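You operate a simulated robot arm through the tools that you are given. There is no shell and no other tool. Be economical: measure what you need, move in short steps, check, and stop when the job is done.

Carry out the task below with a simulated robot arm. There is one attempt and no reset: what you move stays moved.

TASK
Take the lot tag from the top of the check bench and put it on top of the spool there.
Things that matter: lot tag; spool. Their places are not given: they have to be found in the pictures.

Only the result counts: the job must be done as asked and must still hold three seconds after the hand-in. Knocking over, shifting, dropping, spilling or breaking anything else fails it.

THE ROBOT
A 6-joint arm with a two-finger parallel gripper, fixed in place. Base frame: the origin is at the foot of the arm, x ahead of it, y to its left, z up; the work surface is at about z = 0. Lengths are in mm, angles in degrees, forces in N, time in s.
With the tool pointing down near the work surface it reaches from about 140 to 580 mm from the base axis. Its first joint turns from -66.0 to 66.0 degrees. Payload 2.1 kg.
The tool frame sits at the grasp point between the pads (the TCP): z along the fingers, y along the line on which they close. The tips reach 30 mm beyond it. The gripper opens to 94 mm. The fingers are 28 mm wide and 10 mm thick; the gripper's body (50 by 96 mm) begins 55 mm behind the TCP.
Orientation is that of the tool frame in the base frame, as [roll, pitch, yaw] about the fixed x, y, z axes, in that order (R = Rz(yaw) Ry(pitch) Rx(roll)). With the fingers straight down and closing along the base's y, the tool's x points along the base's -x, its y along +y and its z along -z.

THE INTERFACE
- The arm moves only by the tool servo_tool. Its argument "commands" is a list that holds one entry, the list of rows, each a list of 7 numbers: the shift along the tool's x, y, z in cm, then the turn, a rotation vector about the tool's x, y, z in degrees, then the opening, from 0 (shut) to 1 (fully open). In form: [[[tx, ty, tz, ax, ay, az, claw], ...]]. A call has 1 to 8 rows; each row shifts and turns the commanded pose from where the row before left it, along the tool's axes as they then stand. A row lasts 0.2 s, in which the tool goes at most 50 mm and 8.6 degrees; a call with a longer step from one row to the next is refused whole, and so is a gripper value outside its range. Where a pose cannot be reached the arm comes as near as it can. A force on the tool above 40 N (or 10 N above the force at the start of the call, whichever is more), or a blocked arm, ends the call early, and 0.2 s more pass. The fingers move at their own pace (about 72 mm/s each) and stop on an object; they squeeze with about 24 N. The grip force told is the motor's: it shows also when the fingers shut on nothing. Time passes only in rows, and 0.2 s behind the last, so rows that do not move let the fingers close. It gives the time, the measured TCP pose, the force on the tool (base axes), the opening and the grip force at its end, in the units of the frame above (readings bear some noise), and new pictures: "pictures" is both (left out), scene, wrist or none.
- Cameras (640 x 400 px; columns grow to the right, rows downward): "scene" is fixed at [59.5, -369.2, 500.1]; the picture's right is [0.77, -0.64, 0.00], its down [-0.27, -0.33, -0.90] and it looks along [0.57, 0.70, -0.43] (base axes); focal length 332 px, centre (320, 200). "wrist" rides on the gripper at [-37, 0, -58] in the tool frame; the picture's right is [0.00, -1.00, 0.00], its down [0.97, 0.00, -0.24] and it looks along [0.24, 0.00, 0.97] (tool axes); focal length 218 px, centre (320, 200).
- locate(camera, pixels): for up to 12 pixels [column, row] of the newest picture of that camera ("zoom" is the newest enlarged one), the place [x, y, z] in the base frame of the surface seen there, good to about 3 mm. The clock stands still meanwhile.
- zoom(camera, box): a new picture of the part [left, top, right, bottom] of that camera's present view, enlarged. The clock stands still meanwhile.
- job_done(): hands the job in; it is judged then, once.

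Go step by step. Measure first, check grasps and placings, and put right what went wrong. The budget is 60 turns and 150 pictures, counting those below and the enlarged ones. Unless the task says otherwise, let go and move clear before handing in, and close with one line.

The tools are called as a command line: name --argument value ..., lists and objects as JSON in quotes. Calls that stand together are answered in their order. servo_tool: Moves the arm, as the interface text tells. Its arguments: {"type":"object","properties":{"commands":{"type":"array","items":{"type":"array","items":{"type":"array","items":{"type":"number"}}}},"pictures":{"type":"string","enum":["both","scene","wrist","none"]}},"required":["commands"]} The other tools are called the same way: locate (camera, pixels) gives the place of the surface under pixels of a picture; zoom (camera, box) takes an enlarged picture of a part of a camera's view; job_done () hands the job in.

At the start:

```text
time: 0.0
ee_pos: [324.9, -5.3, 305.7]
orientation: [180.0, 0.1, 180.0]
contact_force: [0.6, -0.6, 0.9]
width: 94.2
finger_force: 0.0
```

scene: 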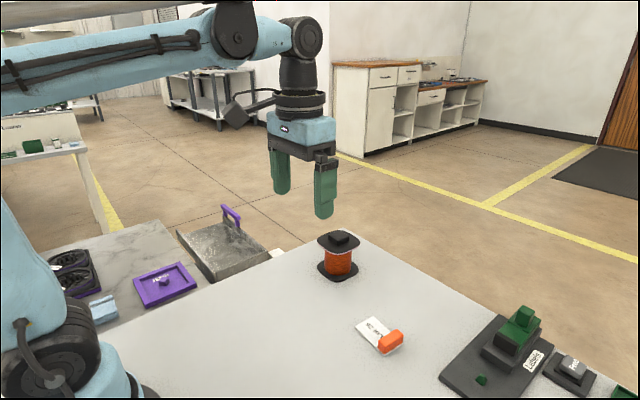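
wrist: 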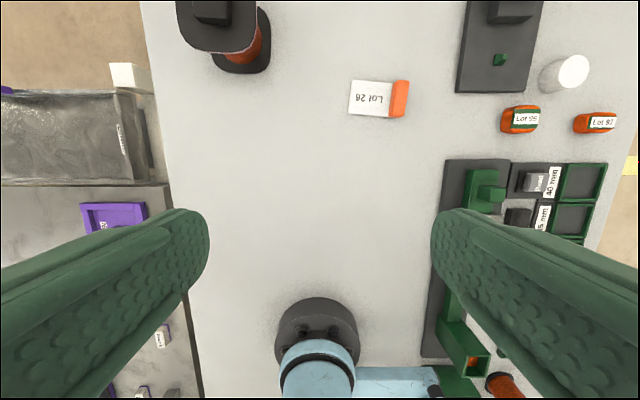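

The lot tag shows at wrist (375,98) and scene (380,335), and the spool at scene (338,255). I'll zoom in and measure them.

zoom --camera "scene" --box '[290, 215, 450, 375]'

locate --camera "scene" --pixels '[[338, 238], [325, 241], [352, 243], [338, 250], [338, 278], [370, 330], [390, 340], [358, 327], [382, 354], [398, 333]]'

locate --camera "wrist" --pixels '[[350, 82], [349, 113], [388, 117], [393, 82], [398, 98], [408, 82], [405, 117], [370, 98], [340, 98], [212, 10], [205, 48], [185, 30]]'

```text
2.50 times, centred on (370, 295) of scene
```

zoom: 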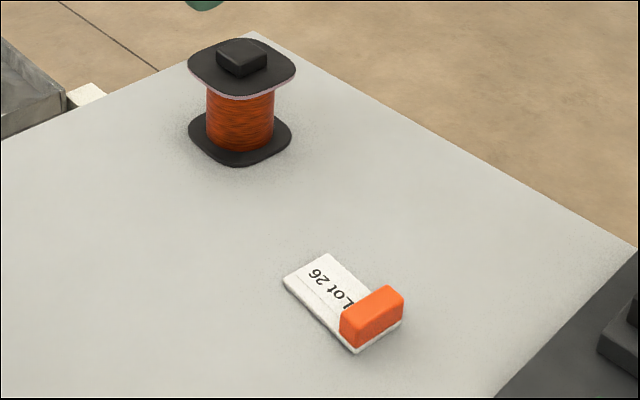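

```text
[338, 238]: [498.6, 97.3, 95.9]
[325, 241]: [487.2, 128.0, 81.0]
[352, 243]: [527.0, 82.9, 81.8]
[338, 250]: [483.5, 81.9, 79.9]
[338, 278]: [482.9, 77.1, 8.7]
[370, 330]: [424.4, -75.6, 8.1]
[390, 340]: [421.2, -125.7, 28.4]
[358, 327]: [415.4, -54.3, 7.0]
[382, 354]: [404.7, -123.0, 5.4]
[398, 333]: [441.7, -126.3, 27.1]
```

```text
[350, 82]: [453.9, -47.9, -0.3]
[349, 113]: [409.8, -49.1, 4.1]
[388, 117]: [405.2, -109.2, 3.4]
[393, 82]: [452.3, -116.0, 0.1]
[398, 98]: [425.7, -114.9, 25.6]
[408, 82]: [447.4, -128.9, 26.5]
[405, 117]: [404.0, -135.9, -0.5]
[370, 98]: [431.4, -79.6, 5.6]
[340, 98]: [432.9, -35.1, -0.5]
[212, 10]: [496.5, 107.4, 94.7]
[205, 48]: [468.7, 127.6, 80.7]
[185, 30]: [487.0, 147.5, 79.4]
```

The tag's plate spans about x 405–450, y −48 to −128, with an orange block about 27 mm high at the −y end. The spool has a small cap at z≈95 over a flange at z≈80, so I'll zoom the wrist view for the tag's angle and the cap's size.

zoom --camera "wrist" --box '[330, 60, 426, 132]'

servo_tool --commands '[[[-1.5, 2, 0, 0, 0, -8, 1], [-1.5, 2, 0, 0, 0, -8, 1], [-1.5, 2, 0, 0, 0, -8, 1], [0, 0, 0, 0, 0, -8, 1], [0, 0, 0, 0, 0, -8, 1], [0, 0, 0, 0, 0, -8, 1], [0, 0, 0, 0, 0, -8, 1], [0, 0, 0, 0, 0, -8, 1]]]'

```text
5.56 times, centred on (378, 96) of wrist
```

zoom: 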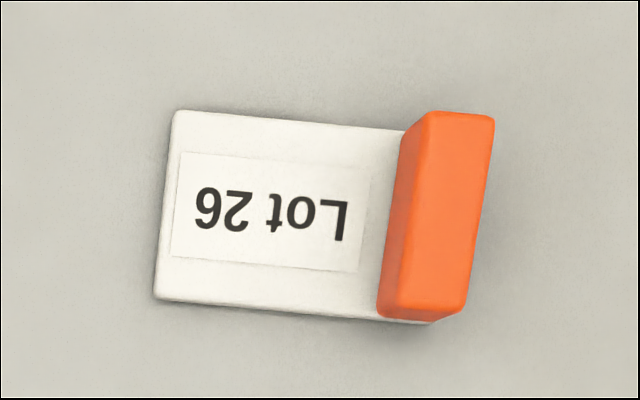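

```text
time: 1.8
ee_pos: [360.5, 60.4, 305.8]
orientation: [180.0, 0.0, -116.0]
contact_force: [-0.4, -0.3, 0.1]
width: 93.9
finger_force: 0.0
```

scene: 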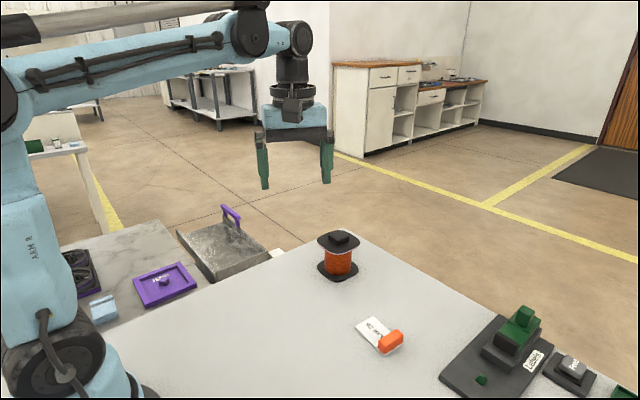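
wrist: 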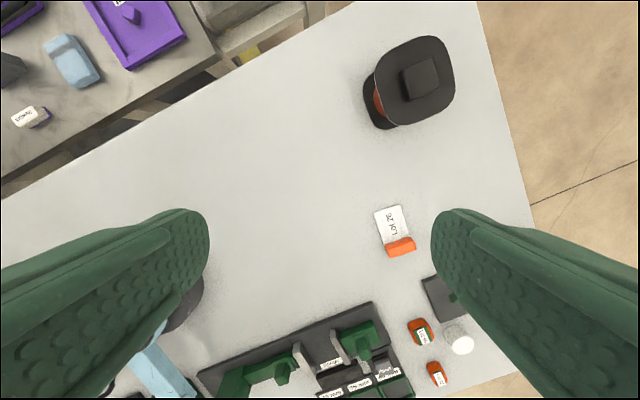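

The spool's cap is clear at wrist (420,78) and the tag at (395,230). I'll zoom on both and measure the corners.

zoom --camera "wrist" --box '[350, 30, 470, 130]'

locate --camera "wrist" --pixels '[[403, 73], [433, 60], [438, 88], [409, 97], [420, 78], [380, 62], [440, 38], [453, 95], [395, 123], [418, 45], [450, 68], [422, 108]]'

zoom --camera "wrist" --box '[356, 195, 436, 265]'

locate --camera "zoom" --pixels '[[160, 110], [365, 85], [280, 200], [330, 420], [250, 400], [430, 340], [340, 390], [440, 390]]'

```text
4.00 times, centred on (410, 80) of wrist
```

zoom: 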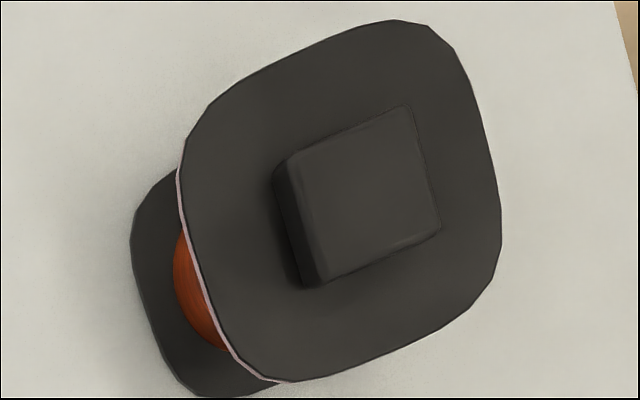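

```text
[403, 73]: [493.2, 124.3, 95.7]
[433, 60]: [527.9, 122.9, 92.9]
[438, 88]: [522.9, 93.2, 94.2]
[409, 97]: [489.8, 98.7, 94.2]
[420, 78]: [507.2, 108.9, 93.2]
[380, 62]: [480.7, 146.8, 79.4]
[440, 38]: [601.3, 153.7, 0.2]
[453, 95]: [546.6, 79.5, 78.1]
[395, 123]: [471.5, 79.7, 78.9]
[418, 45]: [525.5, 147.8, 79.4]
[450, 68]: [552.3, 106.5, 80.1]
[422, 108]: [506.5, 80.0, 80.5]
```

```text
5.71 times, centred on (396, 230) of wrist
```

zoom: 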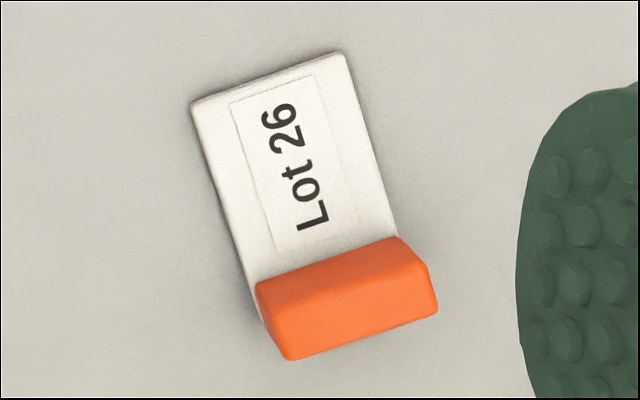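

```text
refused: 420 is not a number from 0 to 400
```

The cap's top is about 33×28 mm, centred near (509,109), z≈94.5. Now for the tag's corners.

locate --camera "zoom" --pixels '[[200, 108], [338, 62], [388, 228], [256, 272], [266, 290], [402, 246], [296, 352], [428, 308], [290, 328], [420, 280], [346, 305], [222, 190]]'

```text
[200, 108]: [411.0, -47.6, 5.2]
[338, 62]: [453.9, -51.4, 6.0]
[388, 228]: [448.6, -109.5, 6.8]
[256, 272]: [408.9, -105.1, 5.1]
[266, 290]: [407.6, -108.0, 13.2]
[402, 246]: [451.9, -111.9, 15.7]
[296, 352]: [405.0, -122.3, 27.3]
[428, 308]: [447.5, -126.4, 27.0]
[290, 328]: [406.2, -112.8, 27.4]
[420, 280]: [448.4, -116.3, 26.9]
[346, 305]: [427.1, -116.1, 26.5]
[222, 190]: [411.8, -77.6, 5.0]
```

The tag is turned about −4.8° and its short side is 43 mm. I'll grip across that side near the block, at (427.7,−109.3), close to its centre of mass. First I turn and move above it.

servo_tool --commands '[[[0, 0, 0, 0, 0, -7.07, 1], [0, 0, 0, 0, 0, -7.07, 1], [0, 0, 0, 0, 0, -7.06, 1], [3.27, -1.624, 3.1, 0, 0, 0, 1], [3.27, -1.624, 3.1, 0, 0, 0, 1], [3.27, -1.624, 3.1, 0, 0, 0, 1], [3.27, -1.624, 3.1, 0, 0, 0, 1], [3.27, -1.624, 3.1, 0, 0, 0, 1]]]'

```text
time: 3.6
ee_pos: [427.4, -110.5, 151.0]
orientation: [-180.0, 0.0, -94.8]
contact_force: [-0.2, 0.3, 0.4]
width: 94.1
finger_force: 0.0
```

scene: 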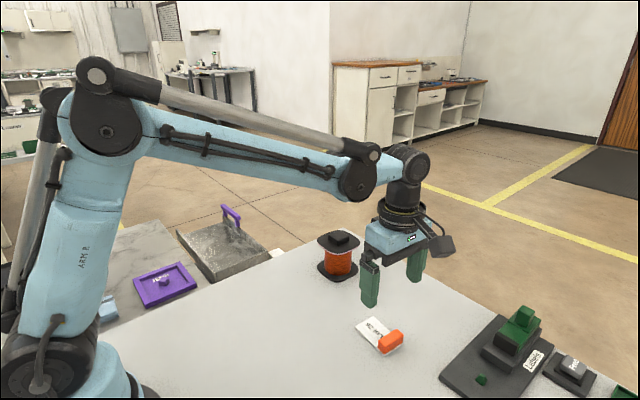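
wrist: 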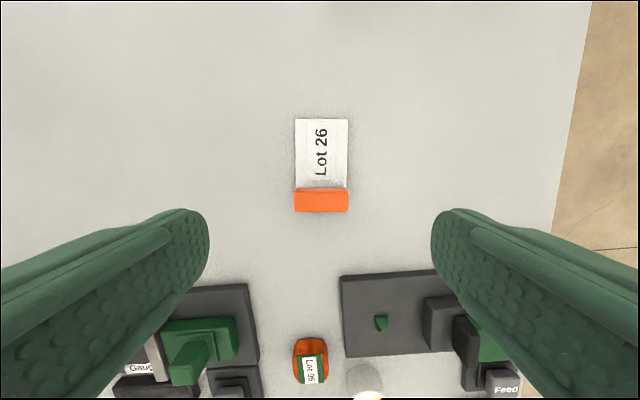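

The tag is square between the fingers, with its centre at column 321. I'll go down to about z=33 in steps.

servo_tool --commands '[[[-0.1, 0, 3, 0, 0, 0, 1], [0, 0, 3, 0, 0, 0, 1], [0, 0, 3, 0, 0, 0, 1], [0, 0, 1.6, 0, 0, 0, 1], [0, 0, 0.6, 0, 0, 0, 1], [0, 0, 0.6, 0, 0, 0, 1]]]'

```text
time: 5.0
ee_pos: [426.5, -108.4, 31.4]
orientation: [-180.0, -0.1, -94.9]
contact_force: [-0.1, -0.6, -0.3]
width: 94.1
finger_force: 0.0
```

scene: 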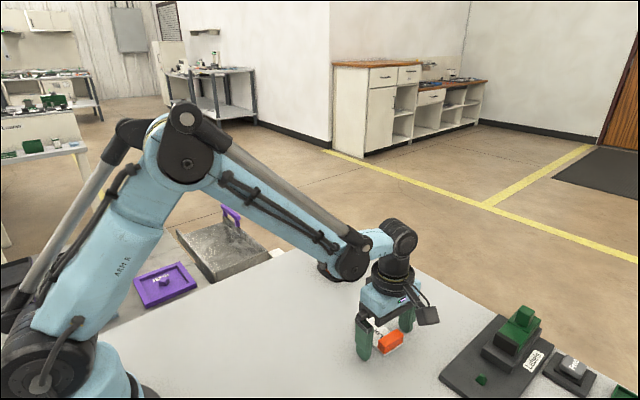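
wrist: 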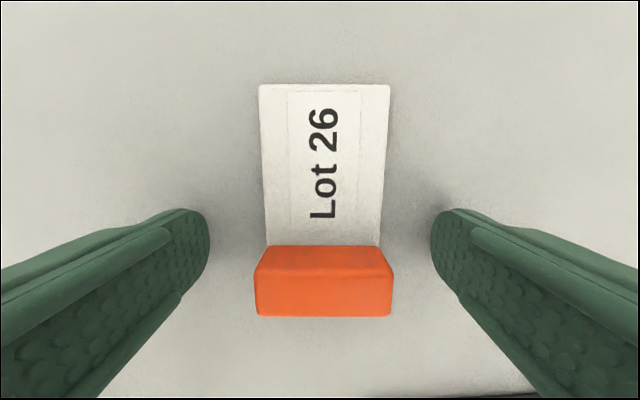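

The fingers straddle the tag with the tips just above the table. I'll close the gripper.

servo_tool --commands '[[[0, 0, 0, 0, 0, 0, 0.6], [0, 0, 0, 0, 0, 0, 0.3], [0, 0, 0, 0, 0, 0, 0.3], [0, 0, 0, 0, 0, 0, 0.3]]]'

```text
time: 6.0
ee_pos: [427.1, -107.3, 32.5]
orientation: [-179.9, -0.1, -94.9]
contact_force: [0.5, -0.4, -0.7]
width: 47.2
finger_force: 24.0
```

scene: 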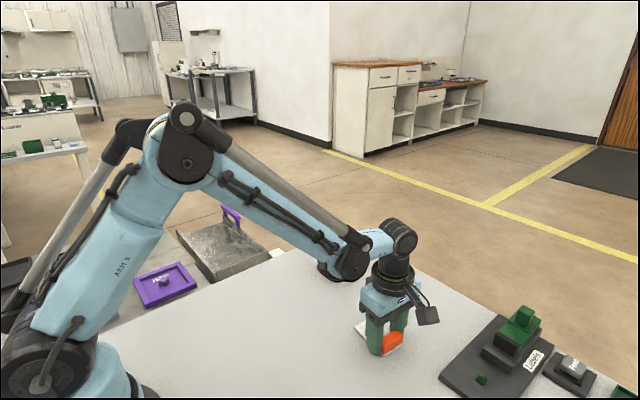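
wrist: 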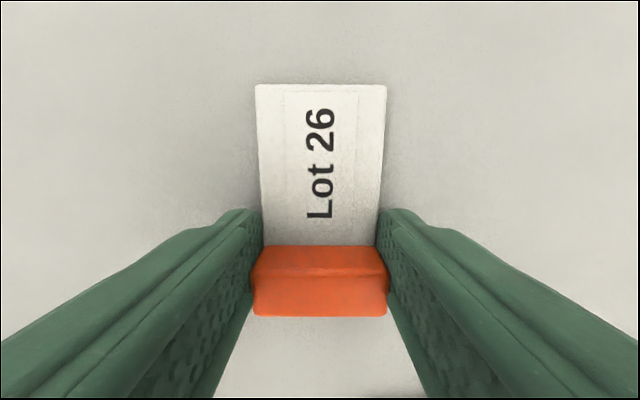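

The grip holds at 47 mm and 24 N on the block's sides. I'll lift straight up.

servo_tool --commands '[[[0, 0, -0.5, 0, 0, 0, 0.3], [0, 0, -1.5, 0, 0, 0, 0.3], [0, 0, -3, 0, 0, 0, 0.3], [0, 0, -3, 0, 0, 0, 0.3], [0, 0, -3, 0, 0, 0, 0.3], [0, 0, -3, 0, 0, 0, 0.3]]]'

```text
time: 7.4
ee_pos: [427.9, -109.2, 174.1]
orientation: [-179.9, -0.1, -94.8]
contact_force: [0.5, 0.6, -1.2]
width: 47.1
finger_force: 24.0
```

scene: 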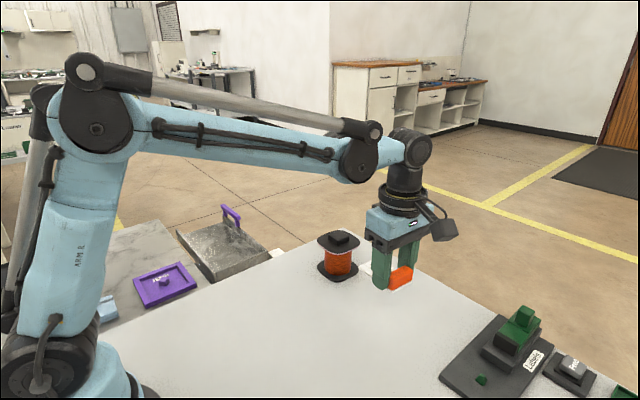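
wrist: 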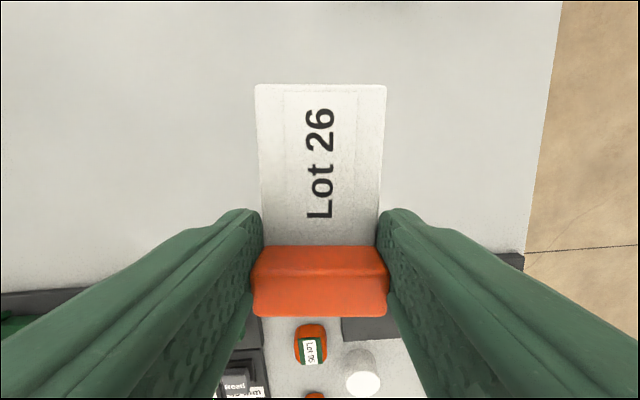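

The tag came up without slipping, and its underside is at about z=142, clear of the cap at 95. I'll go across above the spool.

servo_tool --commands '[[[-2, -0.58, 0, 0, 0, 0, 0.3], [-3.3, -0.96, 0, 0, 0, 0, 0.3], [-3.8, -1.1, 0, 0, 0, 0, 0.3], [-3.8, -1.1, 0, 0, 0, 0, 0.3], [-3.8, -1.1, 0, 0, 0, 0, 0.3], [-2.8, -0.82, 0, 0, 0, 0, 0.3], [-2.02, -0.6, 0, 0, 0, 0, 0.3], [0, 0, 0, 0, 0, 0, 0.3]]]'

```text
time: 9.2
ee_pos: [507.2, 99.4, 173.8]
orientation: [-180.0, 0.0, -94.9]
contact_force: [0.0, -0.1, -0.6]
width: 47.0
finger_force: 23.7
```

scene: 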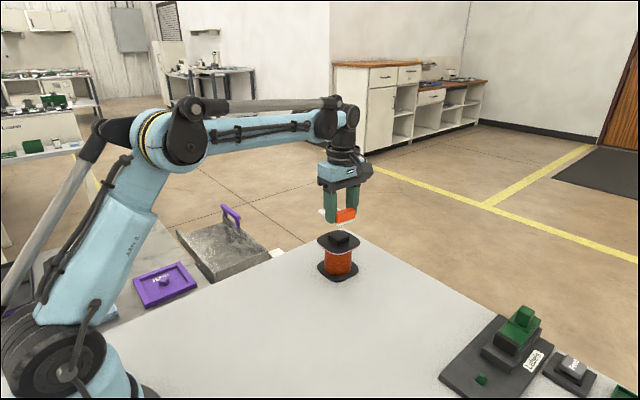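
wrist: 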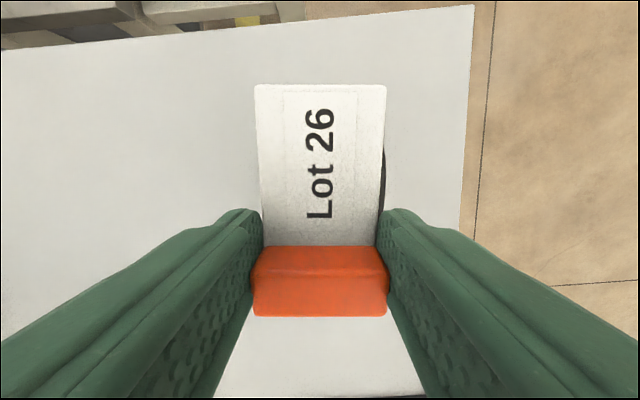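

The tag is over the spool. I'll measure the tag's and cap's places before lowering.

locate --camera "wrist" --pixels '[[260, 90], [382, 90], [267, 240], [376, 240], [320, 308]]'

zoom --camera "scene" --box '[290, 180, 386, 290]'

locate --camera "scene" --pixels '[[338, 236], [332, 237], [346, 237], [339, 240]]'

```text
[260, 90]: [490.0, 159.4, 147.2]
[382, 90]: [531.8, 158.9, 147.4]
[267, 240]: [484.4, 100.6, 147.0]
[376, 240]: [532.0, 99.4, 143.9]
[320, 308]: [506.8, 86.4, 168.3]
```

```text
3.64 times, centred on (338, 235) of scene
```

zoom: 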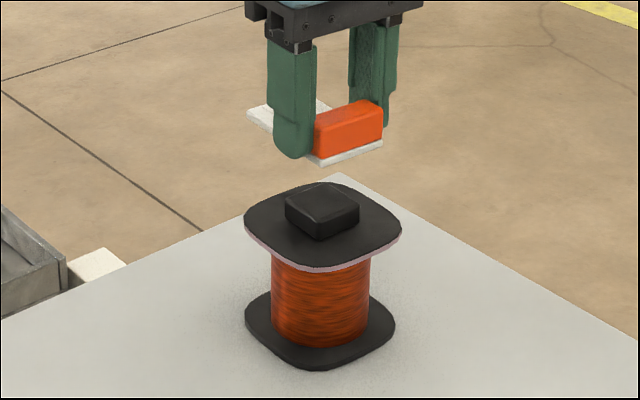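

```text
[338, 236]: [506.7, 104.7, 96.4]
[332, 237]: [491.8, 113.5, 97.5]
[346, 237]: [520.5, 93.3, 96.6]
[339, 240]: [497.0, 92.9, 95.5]
```

The tag spans y 85–160, so its centre of mass is near y=110, and the cap's centre is near (508,108). I'll shift it slightly and lower to just above the cap.

servo_tool --commands '[[[0.15, -0.1, 1.5, 0, 0, 0, 0.3], [0, 0, 1.5, 0, 0, 0, 0.3], [0, 0, 0.7, 0, 0, 0, 0.3], [0, 0, 0.4, 0, 0, 0, 0.3], [0, 0, 0, 0, 0, 0, 0.3]]]' --pictures "scene"

zoom --camera "scene" --box '[290, 190, 386, 290]'

```text
time: 10.4
ee_pos: [508.3, 99.1, 132.4]
orientation: [179.9, 0.1, -94.8]
contact_force: [0.2, -0.2, 0.3]
width: 47.1
finger_force: 24.3
```

scene: 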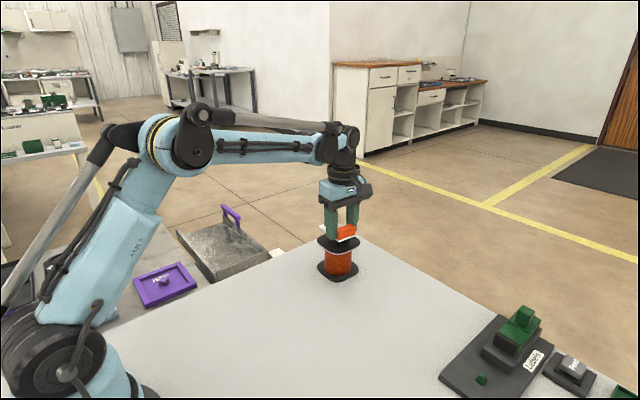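

```text
4.00 times, centred on (338, 240) of scene
```

zoom: 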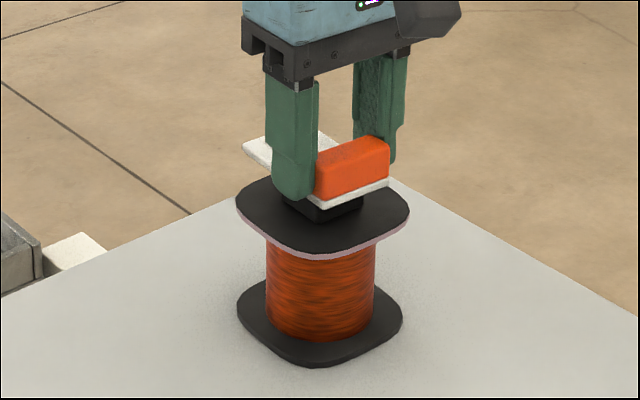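

The tag is a few mm above the cap. I'll lower it in 1 mm steps and watch the force.

servo_tool --commands '[[[0, 0, 0.1, 0, 0, 0, 0.3], [0, 0, 0.1, 0, 0, 0, 0.3], [0, 0, 0, 0, 0, 0, 0.3]]]' --pictures "none"

servo_tool --commands '[[[0, 0, 0.1, 0, 0, 0, 0.3], [0, 0, 0, 0, 0, 0, 0.3]]]' --pictures "none"

```text
time: 11.2
ee_pos: [508.6, 99.2, 129.6]
orientation: [-180.0, 0.0, -94.7]
contact_force: [-0.4, 0.1, -0.1]
width: 47.3
finger_force: 24.2
```

```text
time: 11.8
ee_pos: [509.0, 99.2, 129.4]
orientation: [-180.0, 0.0, -94.9]
contact_force: [-0.2, -0.4, -0.1]
width: 47.1
finger_force: 24.2
```

servo_tool --commands '[[[0, 0, 0.1, 0, 0, 0, 0.3], [0, 0, 0, 0, 0, 0, 0.3]]]' --pictures "scene"

zoom --camera "scene" --box '[308, 215, 368, 255]'

```text
time: 12.4
ee_pos: [507.9, 99.0, 128.3]
orientation: [-179.9, 0.1, -94.9]
contact_force: [-1.0, 0.3, -0.1]
width: 47.2
finger_force: 23.7
```

scene: 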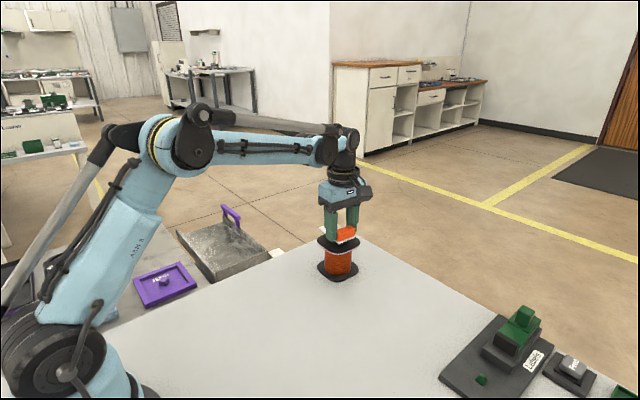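

```text
10.00 times, centred on (338, 235) of scene
```

zoom: 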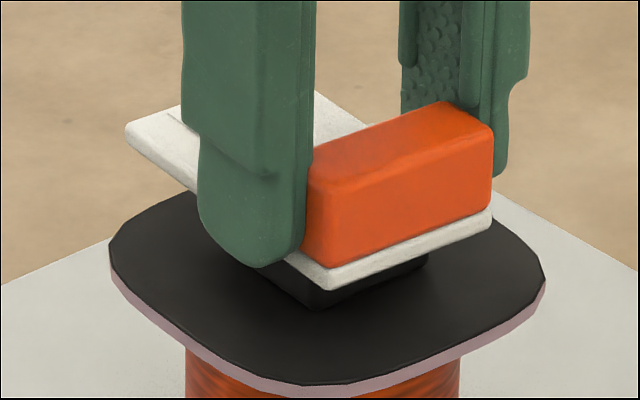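

There is no contact yet, and the underside is at about z=96. I'll continue down in 1 mm steps.

servo_tool --commands '[[[0, 0, 0.1, 0, 0, 0, 0.3], [0, 0, 0, 0, 0, 0, 0.3]]]' --pictures "none"

servo_tool --commands '[[[0, 0, 0.1, 0, 0, 0, 0.3], [0, 0, 0, 0, 0, 0, 0.3]]]' --pictures "none"

```text
time: 13.0
ee_pos: [508.8, 100.5, 126.9]
orientation: [180.0, -0.1, -94.9]
contact_force: [-2.5, -2.3, 23.6]
width: 47.2
finger_force: 24.1
```

```text
time: 13.6
ee_pos: [508.2, 99.6, 127.5]
orientation: [-180.0, 0.0, -94.8]
contact_force: [-0.1, 0.4, 10.0]
width: 47.2
finger_force: 24.1
stopped in row 2: the force on the tool passed its limit (the readings are from after the stop); the commanded pose is now the measured one
```

The tag is now touching the cap, with 10 N upward. I'll ease up 0.5 mm and open the fingers gently.

servo_tool --commands '[[[0, 0, -0.04, 0, 0, 0, 0.5], [0, 0, 0, 0, 0, 0, 0.56], [0, 0, 0, 0, 0, 0, 0.62], [0, 0, 0, 0, 0, 0, 0.7], [0, 0, 0, 0, 0, 0, 0.8]]]'

zoom --camera "scene" --box '[293, 205, 383, 285]'

```text
time: 14.8
ee_pos: [509.1, 98.9, 127.7]
orientation: [-180.0, 0.0, -94.8]
contact_force: [-0.4, -0.7, 0.4]
width: 74.9
finger_force: 0.0
```

scene: 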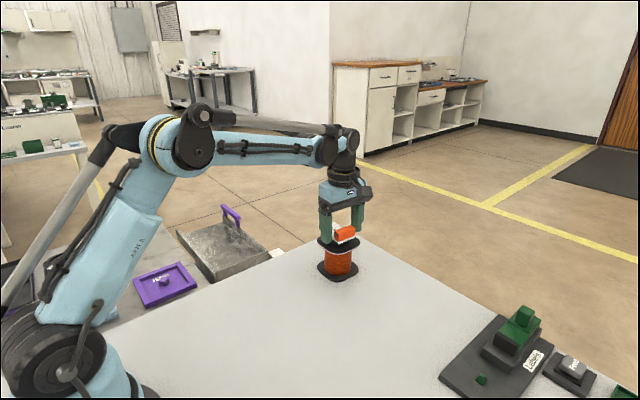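
wrist: 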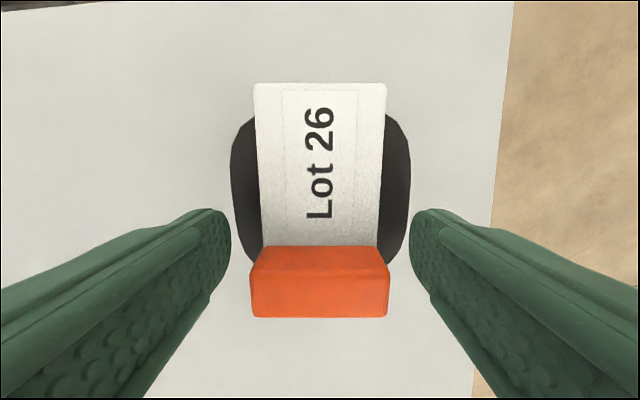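

```text
5.00 times, centred on (338, 245) of scene
```

zoom: 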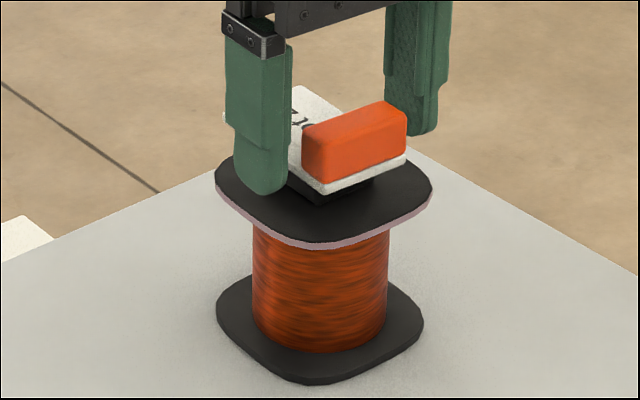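

The tag rests level on the cap with the fingers clear of it. I'll open a little more and rise straight up.

servo_tool --commands '[[[0, 0, 0, 0, 0, 0, 0.95], [0, 0, -0.5, 0, 0, 0, 0.95], [0, 0, -1.5, 0, 0, 0, 0.95], [0, 0, -3, 0, 0, 0, 0.95], [0, 0, -3, 0, 0, 0, 0.95], [0, 0, -3, 0, 0, 0, 0.95], [0, 0, 0, 0, 0, 0, 0.95], [0, 0, 0, 0, 0, 0, 0.95]]]'

zoom --camera "scene" --box '[293, 205, 383, 285]'

```text
time: 16.6
ee_pos: [509.7, 97.8, 236.2]
orientation: [-180.0, 0.0, -94.7]
contact_force: [0.2, 0.1, -0.3]
width: 89.2
finger_force: 0.1
```

scene: 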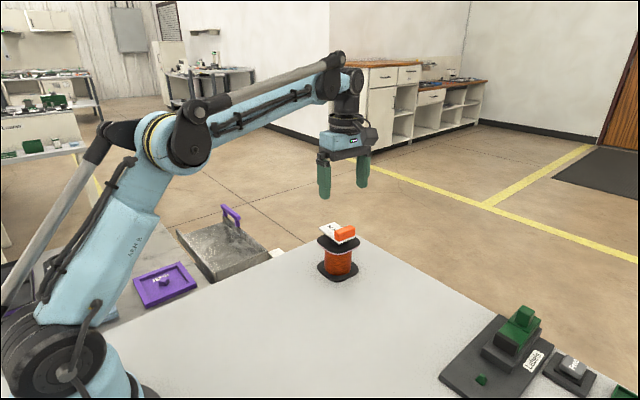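
wrist: 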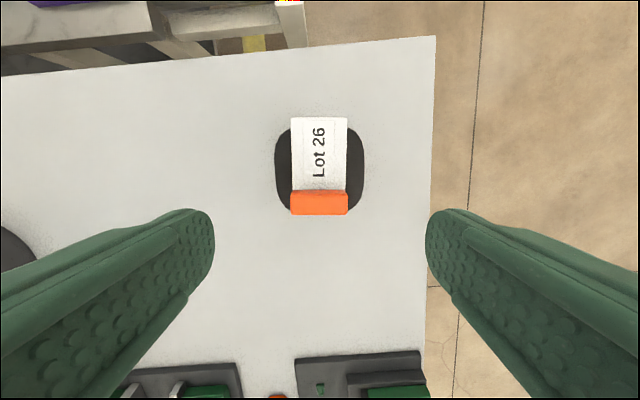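

```text
5.00 times, centred on (338, 245) of scene
```

zoom: 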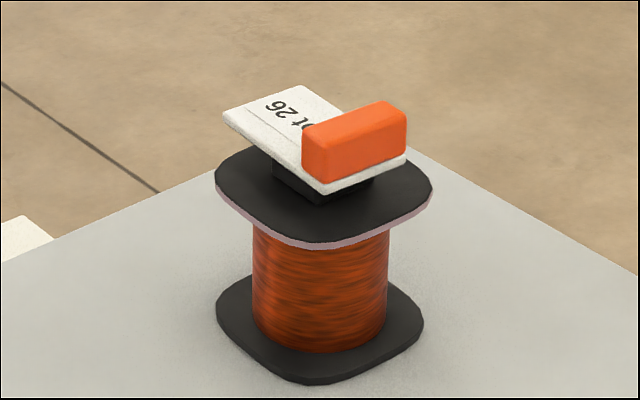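

The tag sits level on the spool's cap and stayed still after the release. The first wrist view also showed other small "Lot" items, so I'll check those before handing in.

zoom --camera "scene" --box '[430, 290, 640, 400]'

servo_tool --commands '[[[3.5, 2, -2, 0, 0, 0, 0.95], [4, 2, -2, 0, 0, 0, 0.95], [4, 2, -2, 0, 0, 0, 0.95], [4, 2, 0, 0, 0, 0, 0.95], [4, 2, 0, 0, 0, 0, 0.95]]]'

```text
3.05 times, centred on (535, 345) of scene
```

zoom: 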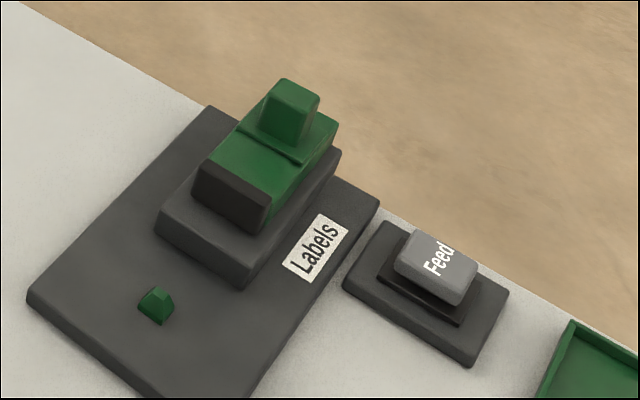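

```text
time: 17.8
ee_pos: [392.3, -88.0, 297.7]
orientation: [180.0, 0.0, -94.7]
contact_force: [-0.9, 0.1, -0.4]
width: 89.4
finger_force: 0.0
```

scene: 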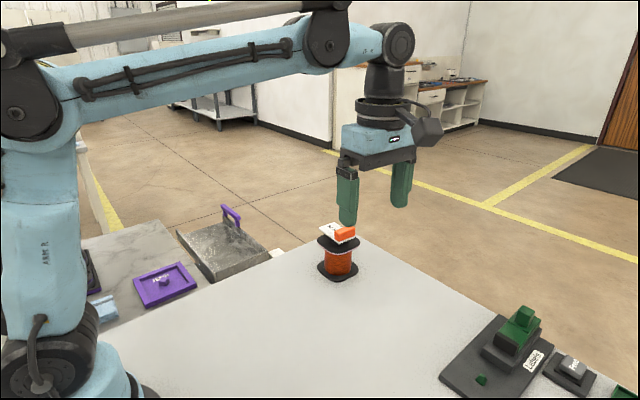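
wrist: 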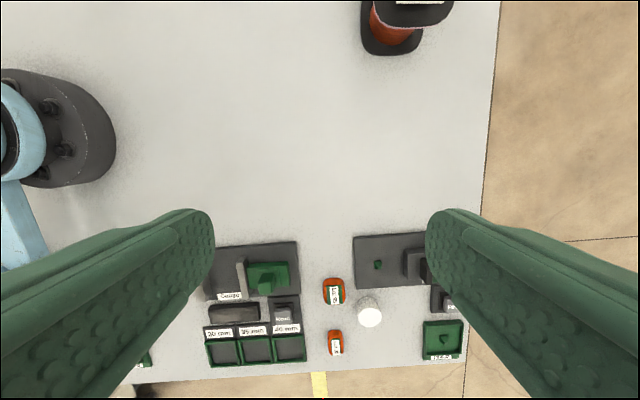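

zoom --camera "wrist" --box '[200, 230, 470, 380]'

zoom --camera "wrist" --box '[315, 270, 385, 360]'

```text
2.37 times, centred on (335, 305) of wrist
```

zoom: 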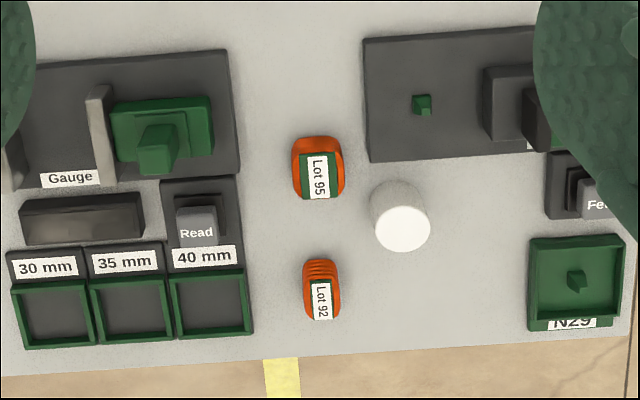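

```text
4.44 times, centred on (350, 315) of wrist
```

zoom: 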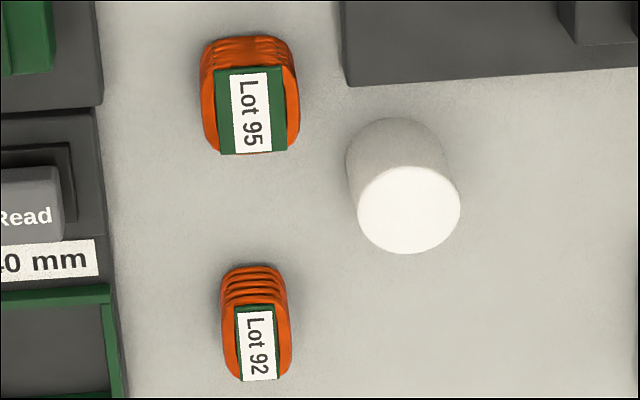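

The other two items are wound coils with labels, not tags, and the Lot 26 tag rests steadily on the spool with the arm clear. I'm handing in.

job_done

```text
The job is handed in.
```

I placed the lot tag (Lot 26) on top of the spool, where it was resting level and steady with the arm clear when I handed in.
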